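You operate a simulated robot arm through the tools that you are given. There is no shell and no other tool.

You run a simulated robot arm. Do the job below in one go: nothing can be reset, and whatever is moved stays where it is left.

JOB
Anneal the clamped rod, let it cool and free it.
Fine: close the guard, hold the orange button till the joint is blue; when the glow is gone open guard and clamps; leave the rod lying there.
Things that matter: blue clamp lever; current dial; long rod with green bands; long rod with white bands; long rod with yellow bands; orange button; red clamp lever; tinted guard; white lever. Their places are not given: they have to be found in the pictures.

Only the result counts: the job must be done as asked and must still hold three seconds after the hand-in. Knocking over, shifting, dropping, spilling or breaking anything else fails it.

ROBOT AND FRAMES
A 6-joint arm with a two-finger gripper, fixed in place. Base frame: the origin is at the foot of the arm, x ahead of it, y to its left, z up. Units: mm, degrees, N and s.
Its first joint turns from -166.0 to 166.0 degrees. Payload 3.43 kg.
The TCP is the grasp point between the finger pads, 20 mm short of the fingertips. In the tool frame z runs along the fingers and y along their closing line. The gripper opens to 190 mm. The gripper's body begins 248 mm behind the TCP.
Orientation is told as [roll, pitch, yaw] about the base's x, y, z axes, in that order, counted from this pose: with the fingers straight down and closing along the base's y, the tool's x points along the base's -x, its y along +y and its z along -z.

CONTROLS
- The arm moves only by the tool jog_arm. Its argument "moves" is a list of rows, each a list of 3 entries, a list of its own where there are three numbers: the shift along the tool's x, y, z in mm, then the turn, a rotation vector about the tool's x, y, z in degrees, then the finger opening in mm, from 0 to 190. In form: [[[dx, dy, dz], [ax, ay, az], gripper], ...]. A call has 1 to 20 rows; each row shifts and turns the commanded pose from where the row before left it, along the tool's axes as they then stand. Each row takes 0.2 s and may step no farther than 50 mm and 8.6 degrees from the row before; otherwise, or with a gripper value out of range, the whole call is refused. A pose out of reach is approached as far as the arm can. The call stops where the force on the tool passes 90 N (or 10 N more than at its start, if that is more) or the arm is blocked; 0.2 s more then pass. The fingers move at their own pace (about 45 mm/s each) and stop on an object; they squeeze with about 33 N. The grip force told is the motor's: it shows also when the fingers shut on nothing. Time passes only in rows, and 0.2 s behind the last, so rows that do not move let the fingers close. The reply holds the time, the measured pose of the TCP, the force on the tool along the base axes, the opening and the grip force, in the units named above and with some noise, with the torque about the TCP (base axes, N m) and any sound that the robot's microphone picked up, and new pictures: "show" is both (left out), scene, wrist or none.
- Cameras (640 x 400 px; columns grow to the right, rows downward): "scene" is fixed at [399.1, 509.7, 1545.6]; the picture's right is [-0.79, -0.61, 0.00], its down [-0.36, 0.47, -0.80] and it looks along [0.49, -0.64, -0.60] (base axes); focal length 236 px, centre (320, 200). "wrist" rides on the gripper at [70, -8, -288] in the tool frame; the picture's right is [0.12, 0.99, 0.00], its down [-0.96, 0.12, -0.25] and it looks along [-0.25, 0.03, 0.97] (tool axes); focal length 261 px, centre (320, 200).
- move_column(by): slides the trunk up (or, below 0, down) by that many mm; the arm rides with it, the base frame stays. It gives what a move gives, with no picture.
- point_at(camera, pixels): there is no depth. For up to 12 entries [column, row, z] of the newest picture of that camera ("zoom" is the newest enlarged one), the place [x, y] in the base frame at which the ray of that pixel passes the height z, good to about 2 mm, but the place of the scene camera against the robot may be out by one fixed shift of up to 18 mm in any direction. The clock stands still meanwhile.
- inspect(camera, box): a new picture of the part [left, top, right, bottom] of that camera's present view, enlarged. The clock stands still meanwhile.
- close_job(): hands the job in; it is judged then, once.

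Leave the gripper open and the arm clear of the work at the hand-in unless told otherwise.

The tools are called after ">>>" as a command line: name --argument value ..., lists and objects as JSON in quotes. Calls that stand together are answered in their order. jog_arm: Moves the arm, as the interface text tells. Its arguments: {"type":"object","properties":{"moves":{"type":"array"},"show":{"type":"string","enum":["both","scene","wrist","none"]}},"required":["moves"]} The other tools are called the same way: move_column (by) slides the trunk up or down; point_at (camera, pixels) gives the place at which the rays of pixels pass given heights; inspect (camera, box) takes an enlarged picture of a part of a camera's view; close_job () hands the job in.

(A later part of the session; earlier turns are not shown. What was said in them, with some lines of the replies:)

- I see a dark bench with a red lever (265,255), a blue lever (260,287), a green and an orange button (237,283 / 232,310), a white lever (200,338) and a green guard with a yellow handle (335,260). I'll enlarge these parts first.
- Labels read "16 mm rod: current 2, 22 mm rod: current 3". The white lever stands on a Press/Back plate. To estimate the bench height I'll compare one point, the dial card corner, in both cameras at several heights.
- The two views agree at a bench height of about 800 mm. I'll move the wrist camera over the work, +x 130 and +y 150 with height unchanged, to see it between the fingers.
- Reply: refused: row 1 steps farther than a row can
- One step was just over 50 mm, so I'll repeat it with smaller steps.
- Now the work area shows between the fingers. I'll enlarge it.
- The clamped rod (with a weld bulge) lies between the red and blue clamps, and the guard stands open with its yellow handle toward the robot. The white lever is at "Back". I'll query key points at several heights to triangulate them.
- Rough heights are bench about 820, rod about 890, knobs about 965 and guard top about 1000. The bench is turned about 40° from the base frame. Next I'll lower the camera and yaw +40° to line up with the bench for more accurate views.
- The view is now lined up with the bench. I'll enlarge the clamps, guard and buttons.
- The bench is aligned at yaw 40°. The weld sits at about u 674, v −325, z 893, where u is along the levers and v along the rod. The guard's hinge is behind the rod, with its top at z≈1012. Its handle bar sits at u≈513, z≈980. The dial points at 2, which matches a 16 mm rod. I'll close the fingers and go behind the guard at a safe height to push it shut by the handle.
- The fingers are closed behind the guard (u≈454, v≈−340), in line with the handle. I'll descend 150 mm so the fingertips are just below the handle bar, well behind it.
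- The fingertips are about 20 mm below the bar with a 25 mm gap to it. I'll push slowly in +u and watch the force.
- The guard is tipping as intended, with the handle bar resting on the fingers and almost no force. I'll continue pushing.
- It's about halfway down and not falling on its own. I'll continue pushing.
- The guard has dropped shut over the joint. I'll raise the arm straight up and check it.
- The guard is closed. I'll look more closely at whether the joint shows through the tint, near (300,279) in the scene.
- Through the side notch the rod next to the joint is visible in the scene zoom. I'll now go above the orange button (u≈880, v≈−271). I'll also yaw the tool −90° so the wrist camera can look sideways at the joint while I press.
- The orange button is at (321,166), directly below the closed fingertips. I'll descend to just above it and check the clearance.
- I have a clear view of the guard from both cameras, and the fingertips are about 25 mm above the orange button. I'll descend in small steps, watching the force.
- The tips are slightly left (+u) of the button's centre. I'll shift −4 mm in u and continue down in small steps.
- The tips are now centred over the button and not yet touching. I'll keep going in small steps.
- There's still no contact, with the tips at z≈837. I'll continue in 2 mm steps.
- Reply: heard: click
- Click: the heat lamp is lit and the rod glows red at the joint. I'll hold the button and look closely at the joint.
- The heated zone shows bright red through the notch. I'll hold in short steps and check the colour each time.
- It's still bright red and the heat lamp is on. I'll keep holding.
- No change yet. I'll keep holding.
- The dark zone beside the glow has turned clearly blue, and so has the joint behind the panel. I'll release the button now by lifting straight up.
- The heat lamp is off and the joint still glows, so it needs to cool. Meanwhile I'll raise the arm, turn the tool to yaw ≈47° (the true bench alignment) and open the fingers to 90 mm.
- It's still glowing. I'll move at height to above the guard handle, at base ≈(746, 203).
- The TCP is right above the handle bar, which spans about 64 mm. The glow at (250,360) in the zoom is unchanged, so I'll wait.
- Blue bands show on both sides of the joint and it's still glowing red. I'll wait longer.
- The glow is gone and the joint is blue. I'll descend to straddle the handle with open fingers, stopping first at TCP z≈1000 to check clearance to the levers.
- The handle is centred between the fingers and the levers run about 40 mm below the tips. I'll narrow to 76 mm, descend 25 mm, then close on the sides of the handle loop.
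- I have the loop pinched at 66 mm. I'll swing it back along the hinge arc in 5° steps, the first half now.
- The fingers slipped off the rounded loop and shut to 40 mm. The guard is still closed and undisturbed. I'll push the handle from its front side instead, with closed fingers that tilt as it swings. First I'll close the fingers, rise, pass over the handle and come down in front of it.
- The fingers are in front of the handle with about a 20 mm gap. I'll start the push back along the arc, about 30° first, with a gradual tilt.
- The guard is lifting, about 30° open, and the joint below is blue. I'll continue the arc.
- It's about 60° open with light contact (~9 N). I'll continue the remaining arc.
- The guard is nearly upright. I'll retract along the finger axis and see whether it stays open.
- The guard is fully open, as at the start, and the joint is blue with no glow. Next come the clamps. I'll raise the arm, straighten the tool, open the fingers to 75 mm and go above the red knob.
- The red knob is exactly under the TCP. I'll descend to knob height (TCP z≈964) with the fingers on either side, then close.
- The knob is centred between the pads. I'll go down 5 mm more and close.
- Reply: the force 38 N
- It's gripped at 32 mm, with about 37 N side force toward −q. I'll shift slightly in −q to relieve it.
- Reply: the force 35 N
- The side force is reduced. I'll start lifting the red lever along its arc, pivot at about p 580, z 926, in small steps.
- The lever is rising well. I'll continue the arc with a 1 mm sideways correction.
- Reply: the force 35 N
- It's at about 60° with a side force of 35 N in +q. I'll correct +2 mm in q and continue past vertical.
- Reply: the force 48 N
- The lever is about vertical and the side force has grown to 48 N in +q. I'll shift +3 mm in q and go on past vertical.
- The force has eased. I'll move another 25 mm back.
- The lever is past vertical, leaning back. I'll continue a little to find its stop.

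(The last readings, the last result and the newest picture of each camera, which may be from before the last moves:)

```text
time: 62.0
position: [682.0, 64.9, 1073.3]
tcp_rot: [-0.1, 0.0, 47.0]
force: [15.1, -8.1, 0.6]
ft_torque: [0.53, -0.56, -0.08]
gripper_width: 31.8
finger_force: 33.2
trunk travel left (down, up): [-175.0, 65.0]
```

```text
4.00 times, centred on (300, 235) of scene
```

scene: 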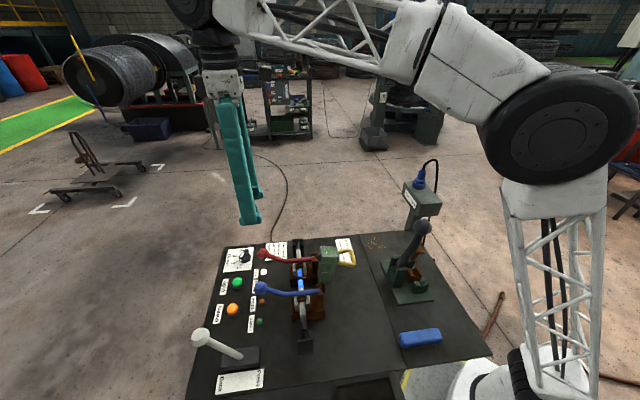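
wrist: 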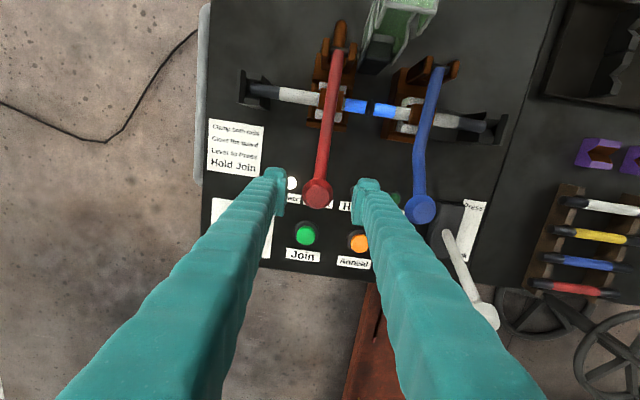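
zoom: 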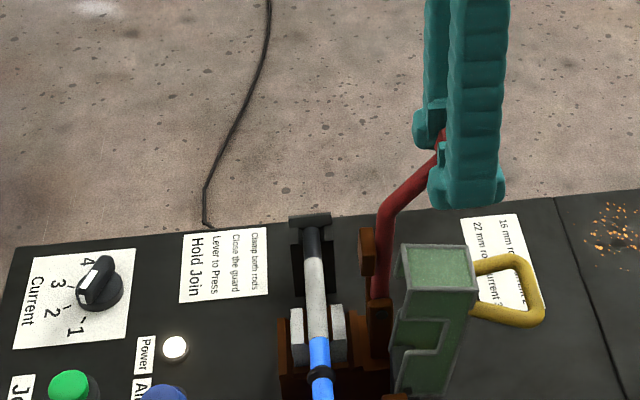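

It's open to about 114° and still moving freely. I'll guide it a bit further to see if there's a stop.

>>> jog_arm --moves '[[[12, -0.6, 6], [0, 0, 0], 15], [[11.5, 0, 7], [0, 0, 0], 15]]' --show "none"

>>> inspect --camera "scene" --box '[240, 185, 400, 285]'

```text
time: 62.6
position: [663.2, 48.6, 1060.2]
tcp_rot: [-0.1, 0.0, 47.1]
force: [9.2, -10.7, 8.5]
ft_torque: [0.57, -0.56, -0.04]
gripper_width: 31.8
finger_force: 32.5
trunk travel left (down, up): [-175.0, 65.0]
```

```text
4.00 times, centred on (320, 235) of scene
```

zoom: 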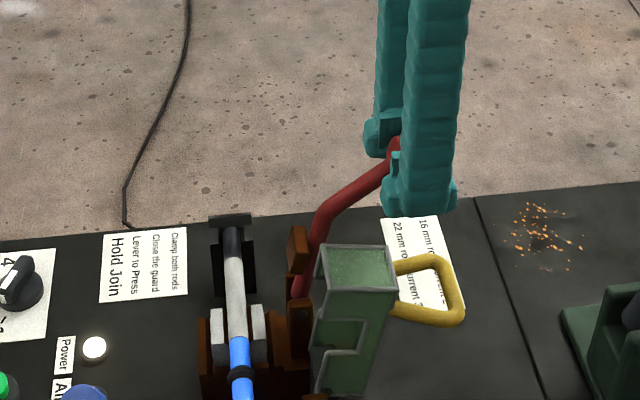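

It still moves freely at about 124°. I'll guide it two more small steps.

>>> jog_arm --moves '[[[12, -0.3, 9.5], [0, 0, 0], 15], [[10.5, 0, 9.5], [0, 0, 0], 15]]' --show "none"

>>> inspect --camera "scene" --box '[240, 185, 400, 285]'

```text
time: 63.2
position: [648.6, 32.2, 1039.6]
tcp_rot: [0.0, 0.0, 47.0]
force: [8.4, 11.2, 16.9]
ft_torque: [0.03, 0.13, 0.04]
gripper_width: 32.5
finger_force: 26.1
trunk travel left (down, up): [-175.0, 65.0]
```

```text
4.00 times, centred on (320, 235) of scene
```

zoom: 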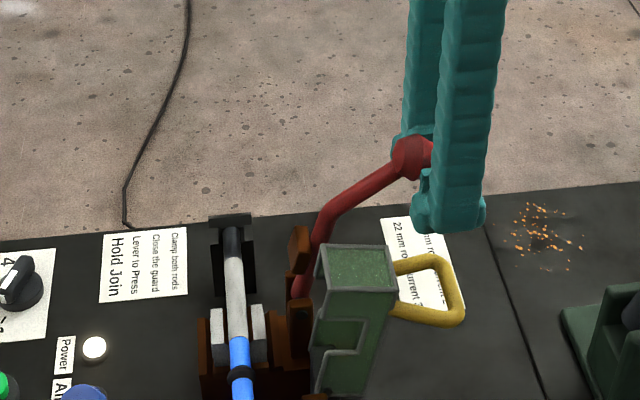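

The lever has reached its stop at about 125° and the fingers are slipping off the knob. I'll open the gripper and lift away.

>>> jog_arm --moves '[[[-5, 0, -4], [0, 0, 0], 75], [[0, 0, 0], [0, 0, 0], 75], [[0, 0, 0], [0, 0, 0], 75], [[0, 0, -30], [0, 0, 0], 75], [[0, 0, -45], [0, 0, 0], 75], [[0, 0, -45], [0, 0, 0], 75], [[0, 0, 0], [0, 0, 0], 75]]'

>>> inspect --camera "scene" --box '[230, 205, 390, 305]'

```text
time: 64.8
position: [652.6, 37.0, 1164.7]
tcp_rot: [0.1, -0.1, 47.0]
force: [-0.6, 0.1, 0.1]
ft_torque: [0.02, -0.02, 0.01]
gripper_width: 75.2
finger_force: 0.0
trunk travel left (down, up): [-175.0, 65.0]
```

scene: 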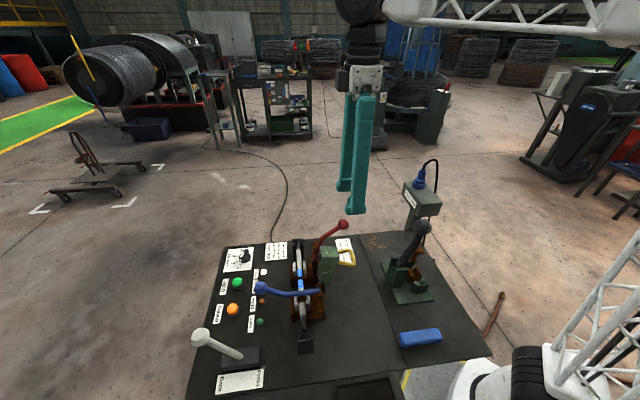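
wrist: 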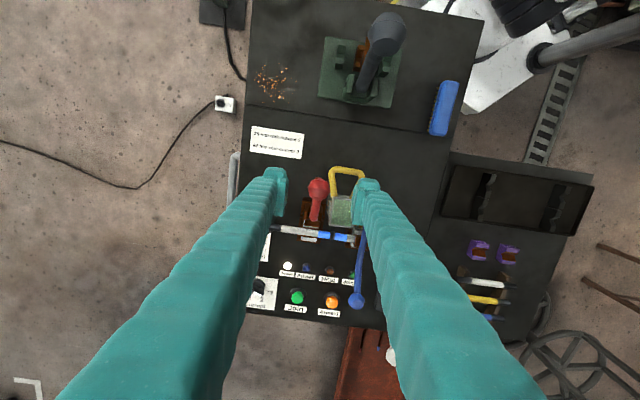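

```text
4.00 times, centred on (310, 255) of scene
```

zoom: 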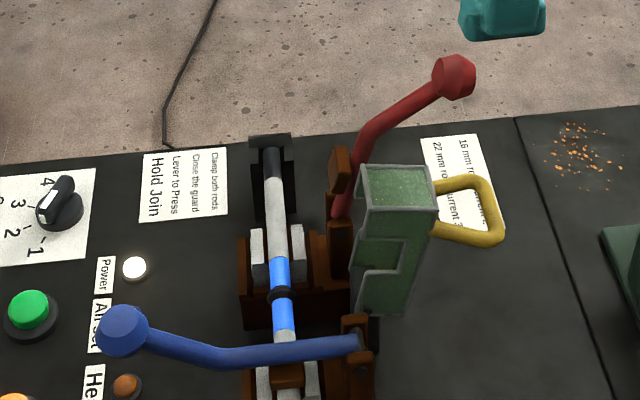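

The red lever stays open and the rod still rests in its blocks. Now the blue lever: I'll move at height to above its knob.

>>> jog_arm --moves '[[[-44.2, 18, 0], [0, 0, 0], 75], [[-44.2, 18, 0], [0, 0, 0], 75], [[-44.2, 18, 0], [0, 0, 0], 75], [[-44.2, 18, 0], [0, 0, 0], 75], [[-44.2, 18, 0], [0, 0, 0], 75], [[-44.2, 18, 0], [0, 0, 0], 75], [[0, 0, 0], [0, 0, 0], 75]]' --show "wrist"

>>> inspect --camera "wrist" --box '[250, 110, 390, 230]'

```text
time: 66.4
position: [756.0, 305.3, 1164.0]
tcp_rot: [0.0, 0.0, 47.0]
force: [-0.4, -0.1, -0.8]
ft_torque: [-0.01, 0.07, 0.0]
gripper_width: 75.0
finger_force: 0.1
trunk travel left (down, up): [-175.0, 65.0]
```

wrist: 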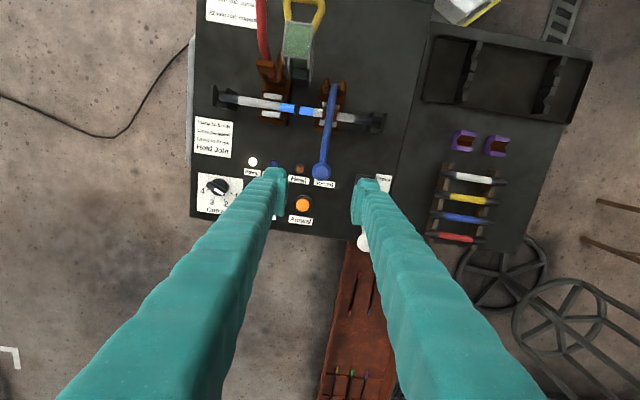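

```text
3.33 times, centred on (320, 170) of wrist
```

zoom: 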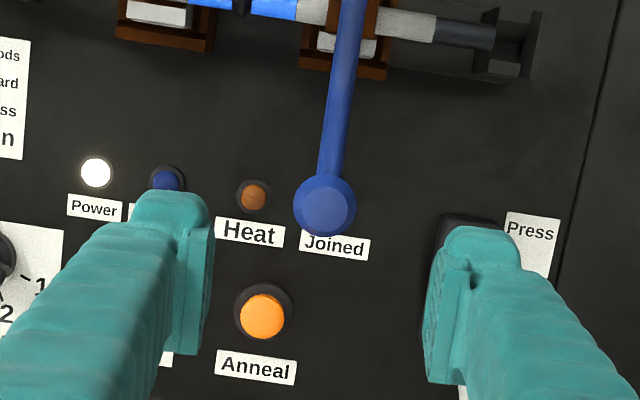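

The blue knob is about 2 mm toward +q of the TCP. I'll correct that, descend to knob height (z≈962) and grip.

>>> jog_arm --moves '[[[0, 2, 45], [0, 0, 0], 75], [[0, 0, 45], [0, 0, 0], 75], [[0, 0, 45], [0, 0, 0], 75], [[0, 0, 40], [0, 0, 0], 75], [[0, 0, 27], [0, 0, 0], 75], [[0, 0, 0], [0, 0, 0], 75]]' --show "none"

>>> inspect --camera "wrist" --box '[250, 120, 390, 240]'

>>> inspect --camera "scene" --box '[200, 225, 328, 305]'

```text
time: 67.8
position: [751.7, 306.8, 962.1]
tcp_rot: [-0.1, -0.1, 47.1]
force: [-0.1, 0.3, -1.0]
ft_torque: [0.0, 0.01, 0.0]
gripper_width: 75.2
finger_force: 0.0
trunk travel left (down, up): [-175.0, 65.0]
```

```text
3.33 times, centred on (320, 180) of wrist
```

zoom: 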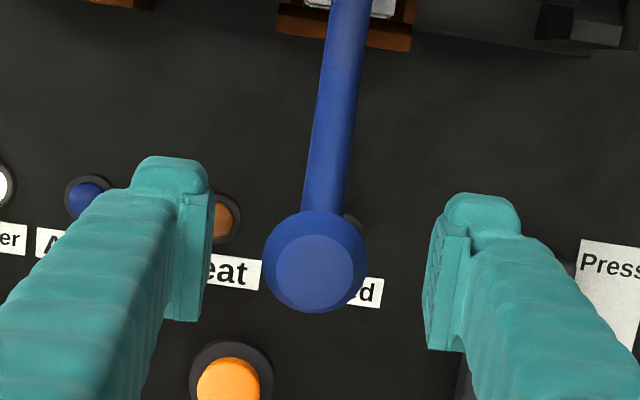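

```text
5.00 times, centred on (264, 265) of scene
```

zoom: 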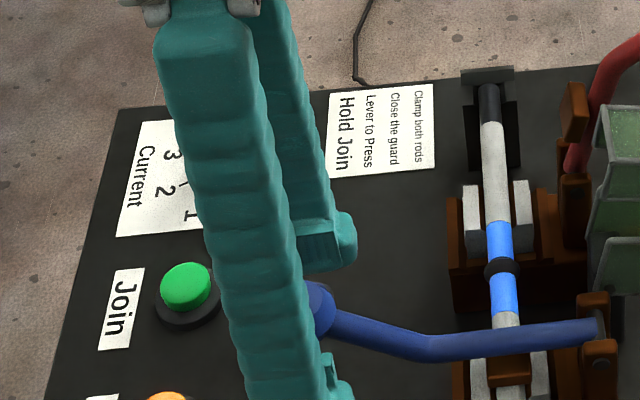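

The knob is centred between the pads, so I'll close.

>>> jog_arm --moves '[[[0, 0, 0], [0, 0, 0], 15], [[0, 0, 0], [0, 0, 0], 15], [[0, 0, 0], [0, 0, 0], 15], [[0, 0, 0], [0, 0, 0], 15], [[0, 0, 0], [0, 0, 0], 15]]' --show "none"

```text
time: 69.0
position: [752.0, 304.8, 962.7]
tcp_rot: [-0.2, 0.0, 47.0]
force: [17.2, -7.9, 1.3]
ft_torque: [0.02, 0.07, -0.02]
gripper_width: 31.7
finger_force: 33.2
trunk travel left (down, up): [-175.0, 65.0]
```

It's gripped with a small side force. I'll lift the blue lever along the same arc, first part.

>>> jog_arm --moves '[[[1.4, -0.7, -5], [0, 0, 0], 15], [[1.4, 0, -5], [0, 0, 0], 15], [[2.9, 0.1, -9.5], [0, 0, 0], 15], [[5.5, 0.2, -12.8], [0, 0, 0], 15], [[6.3, 0.2, -12.4], [0, 0, 0], 15], [[7.6, 0.3, -11.6], [0, 0, 0], 15], [[8.3, 0.3, -11.1], [0, 0, 0], 15]]' --show "none"

>>> inspect --camera "scene" --box '[220, 205, 380, 305]'

```text
time: 70.6
position: [727.6, 281.7, 1029.8]
tcp_rot: [0.1, 0.0, 47.0]
force: [-12.4, 5.0, 0.3]
ft_torque: [0.12, -0.04, 0.02]
gripper_width: 32.3
finger_force: 32.5
trunk travel left (down, up): [-175.0, 65.0]
```

```text
4.00 times, centred on (300, 255) of scene
```

zoom: 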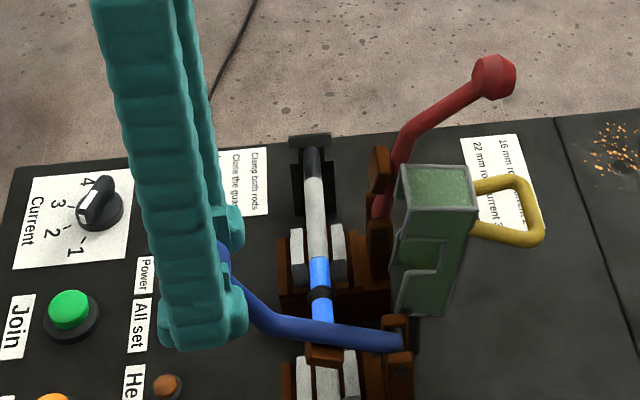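

The blue lever and its jaw are lifting while the rod stays put. I'll continue.

>>> jog_arm --moves '[[[9.4, 1, -10.2], [0, 0, 0], 15], [[10.3, 0.6, -9.5], [0, 0, 0], 15], [[11, 0.4, -8.3], [0, 0, 0], 15], [[11.7, 0.4, -7.6], [0, 0, 0], 15], [[12.3, 0.5, -6.4], [0, 0, 0], 15], [[12.9, 0.5, -5.4], [0, 0, 0], 15]]' --show "none"

>>> inspect --camera "scene" --box '[220, 195, 380, 295]'

```text
time: 72.0
position: [681.1, 235.0, 1077.3]
tcp_rot: [0.1, -0.1, 47.0]
force: [-5.1, 3.7, 0.0]
ft_torque: [0.24, -0.28, -0.08]
gripper_width: 32.9
finger_force: 33.7
trunk travel left (down, up): [-175.0, 65.0]
```

```text
4.00 times, centred on (300, 245) of scene
```

zoom: 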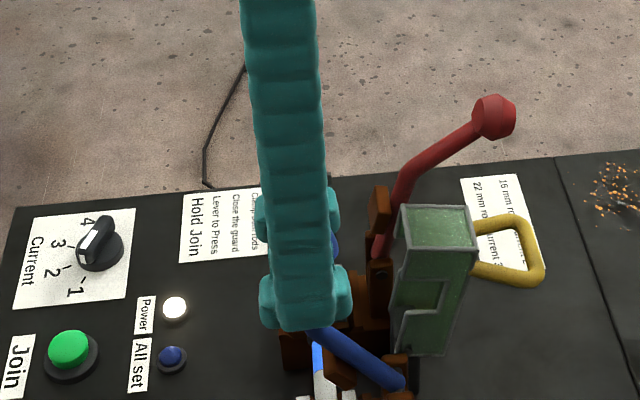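

It's at about 70° with low force. I'll continue over the top.

>>> jog_arm --moves '[[[13.3, 0.5, -4.2], [0, 0, 0], 15], [[13.6, 0.5, -3], [0, 0, 0], 15], [[13.8, 0.5, -1.8], [0, 0, 0], 15], [[13.9, 0.5, -0.6], [0, 0, 0], 15], [[13.9, 0.5, 0.6], [0, 0, 0], 15]]' --show "none"

>>> inspect --camera "scene" --box '[230, 195, 390, 295]'

```text
time: 73.2
position: [631.5, 186.6, 1086.0]
tcp_rot: [0.0, 0.1, 47.1]
force: [0.8, 8.8, 0.3]
ft_torque: [0.6, -0.59, -0.03]
gripper_width: 33.2
finger_force: 32.9
trunk travel left (down, up): [-175.0, 65.0]
```

```text
4.00 times, centred on (310, 245) of scene
```

zoom: 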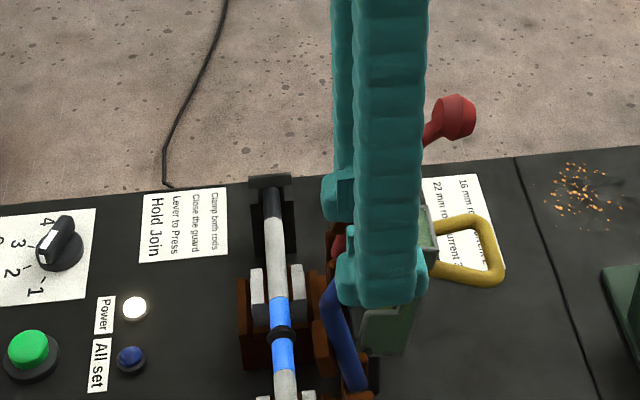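

It's just past vertical. I'll continue to its stop at about 125°.

>>> jog_arm --moves '[[[13.8, 0.5, 1.8], [0, 0, 0], 15], [[13.6, 0.5, 3], [0, 0, 0], 15], [[13, 0.5, 3.5], [0, 0, 0], 15], [[12.5, 0.5, 5], [0, 0, 0], 15], [[12, 0.4, 6.5], [0, 0, 0], 15]]' --show "none"

>>> inspect --camera "scene" --box '[230, 195, 390, 295]'

```text
time: 74.4
position: [586.7, 139.9, 1067.1]
tcp_rot: [-0.1, 0.1, 47.0]
force: [-5.3, 15.4, -0.4]
ft_torque: [0.56, -0.53, -0.1]
gripper_width: 32.6
finger_force: 33.4
trunk travel left (down, up): [-175.0, 65.0]
```

```text
4.00 times, centred on (310, 245) of scene
```

zoom: 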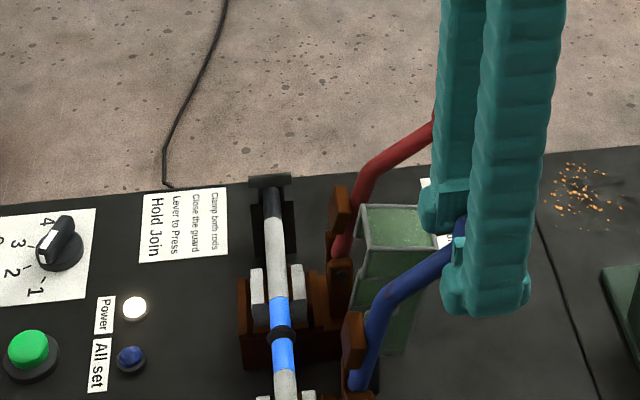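

It's at about 119°. One more step should reach the stop.

>>> jog_arm --moves '[[[11.5, 0.8, 7.5], [0, 0, 0], 15], [[6, 0.4, 4.5], [0, 0, 0], 15]]' --show "none"

>>> inspect --camera "scene" --box '[230, 195, 390, 295]'

```text
time: 75.0
position: [576.0, 129.3, 1056.2]
tcp_rot: [-0.1, -0.1, 47.0]
force: [14.3, 20.6, 23.1]
ft_torque: [-0.03, 0.04, 0.0]
gripper_width: 32.3
finger_force: 32.7
trunk travel left (down, up): [-175.0, 65.0]
```

```text
4.00 times, centred on (310, 245) of scene
```

zoom: 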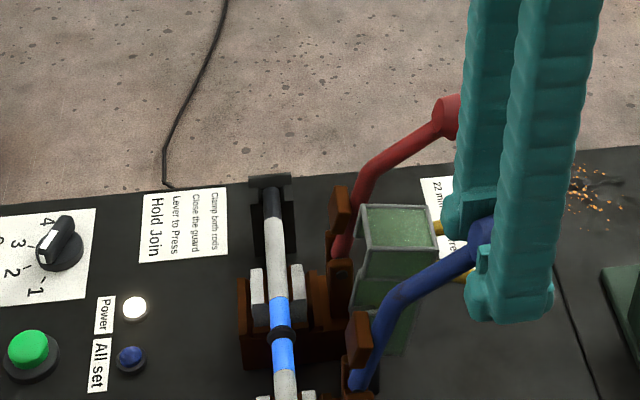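

The lever is at its stop. I'll release and lift clear.

>>> jog_arm --moves '[[[-4, 0, -3], [0, 0, 0], 75], [[0, 0, 0], [0, 0, 0], 75], [[0, 0, 0], [0, 0, 0], 75], [[0, 0, -30], [0, 0, 0], 75], [[0, 0, -45], [0, 0, 0], 75], [[0, 0, -45], [0, 0, 0], 75], [[0, 0, -45], [0, 0, 0], 75], [[0, 0, 0], [0, 0, 0], 75]]'

>>> inspect --camera "scene" --box '[230, 205, 390, 305]'

>>> inspect --camera "scene" --box '[180, 220, 380, 400]'

```text
time: 76.8
position: [574.4, 130.1, 1224.7]
tcp_rot: [-0.1, 0.1, 47.1]
force: [1.2, 0.4, -0.4]
ft_torque: [-0.01, 0.02, -0.03]
gripper_width: 75.1
finger_force: 0.1
trunk travel left (down, up): [-175.0, 65.0]
```

scene: 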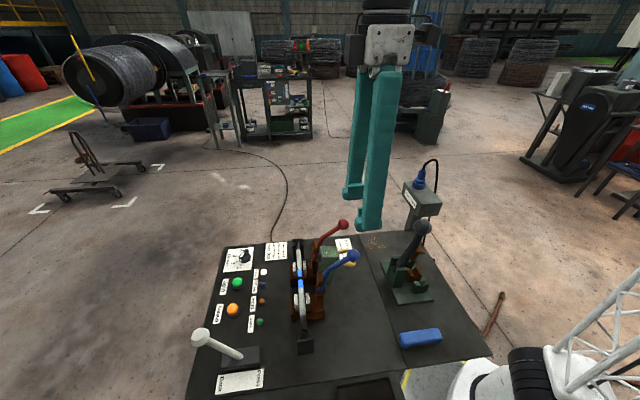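
wrist: 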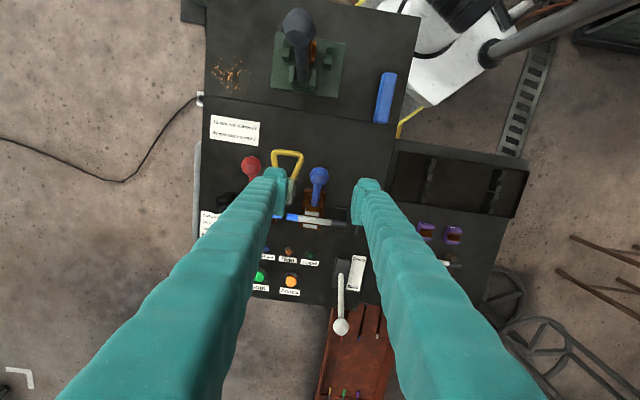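

```text
4.00 times, centred on (310, 255) of scene
```

zoom: 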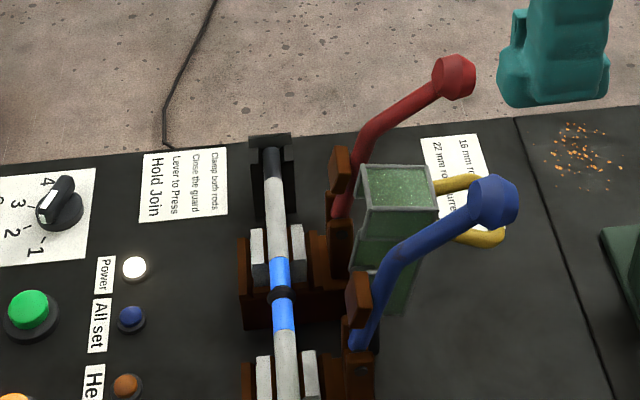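

```text
2.22 times, centred on (280, 310) of scene
```

zoom: 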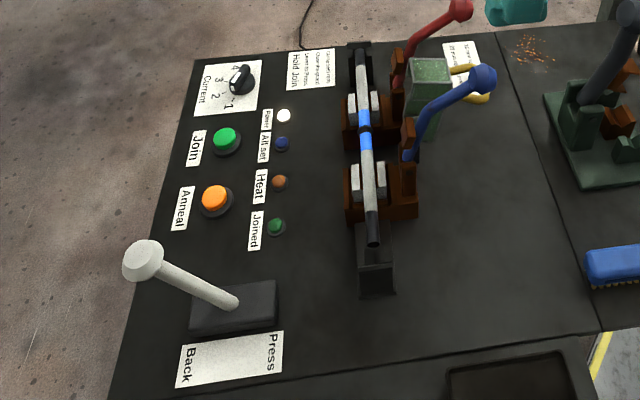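

Guard and both clamps are open, and the rod lies in its blocks with a blue joint and no glow. I'll open the gripper fully, rise clear and do a last check.

>>> jog_arm --moves '[[[0, 0, -45], [0, 0, 0], 75], [[0, 0, -45], [0, 0, 0], 190], [[0, 0, 0], [0, 0, 0], 190], [[0, 0, 0], [0, 0, 0], 190], [[0, 0, 0], [0, 0, 0], 190], [[0, 0, 0], [0, 0, 0], 190], [[0, 0, 0], [0, 0, 0], 190], [[0, 0, 0], [0, 0, 0], 190]]'

>>> inspect --camera "scene" --box '[230, 205, 390, 305]'

```text
time: 78.6
position: [573.0, 129.0, 1312.8]
tcp_rot: [0.0, 0.0, 47.0]
force: [-0.1, 0.7, -0.7]
ft_torque: [0.0, 0.02, 0.01]
gripper_width: 190.0
finger_force: 0.0
trunk travel left (down, up): [-175.0, 65.0]
```

scene: 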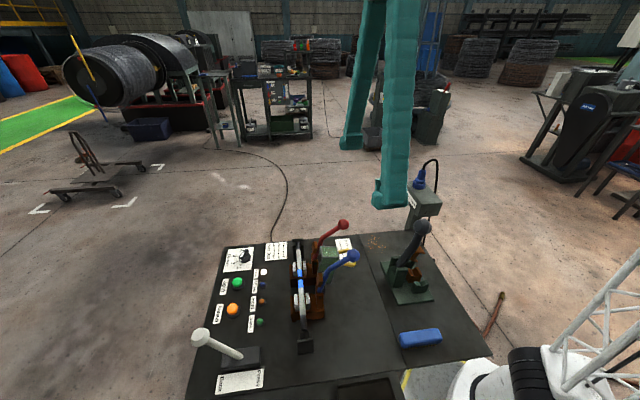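
wrist: 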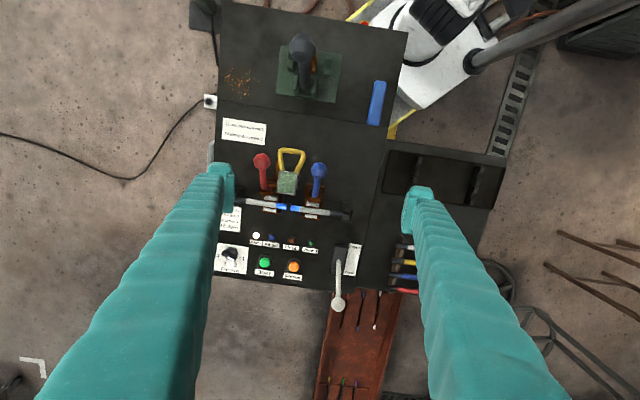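

```text
4.00 times, centred on (310, 255) of scene
```

zoom: 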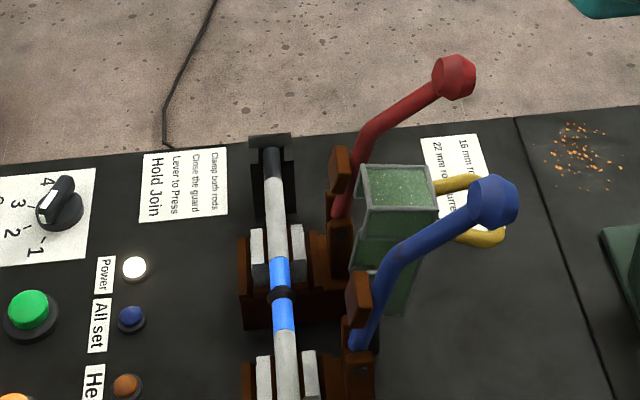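

Everything is steady: the guard is open, both levers rest at their stops, and the blue-jointed rod lies freely in its blocks. The arm is clear with the gripper open. I'm handing in the job.

>>> close_job

```text
The job is handed in.
```

The rod is annealed, cooled and freed, and the job is handed in. I haven't seen a verdict.

- **Anneal:** I closed the guard and held the orange button for about 2 s, until the zone beside the joint turned clearly blue. Then I released it.
- **Cooling:** I left the guard shut until the red glow was gone; it was still visible about 9 s after release and gone by 13 s.
- **Freeing:** I opened the guard, then swung both the red and the blue clamp levers back to their stops. The rod is lying in its blocks with a blue joint.

My first try at opening the guard slipped off its handle. The guard stayed shut, and pushing the handle from the front then opened it.

I didn't touch the current dial, the white lever or the spare rods. At the hand-in the gripper was fully open and the arm was clear of the bench.
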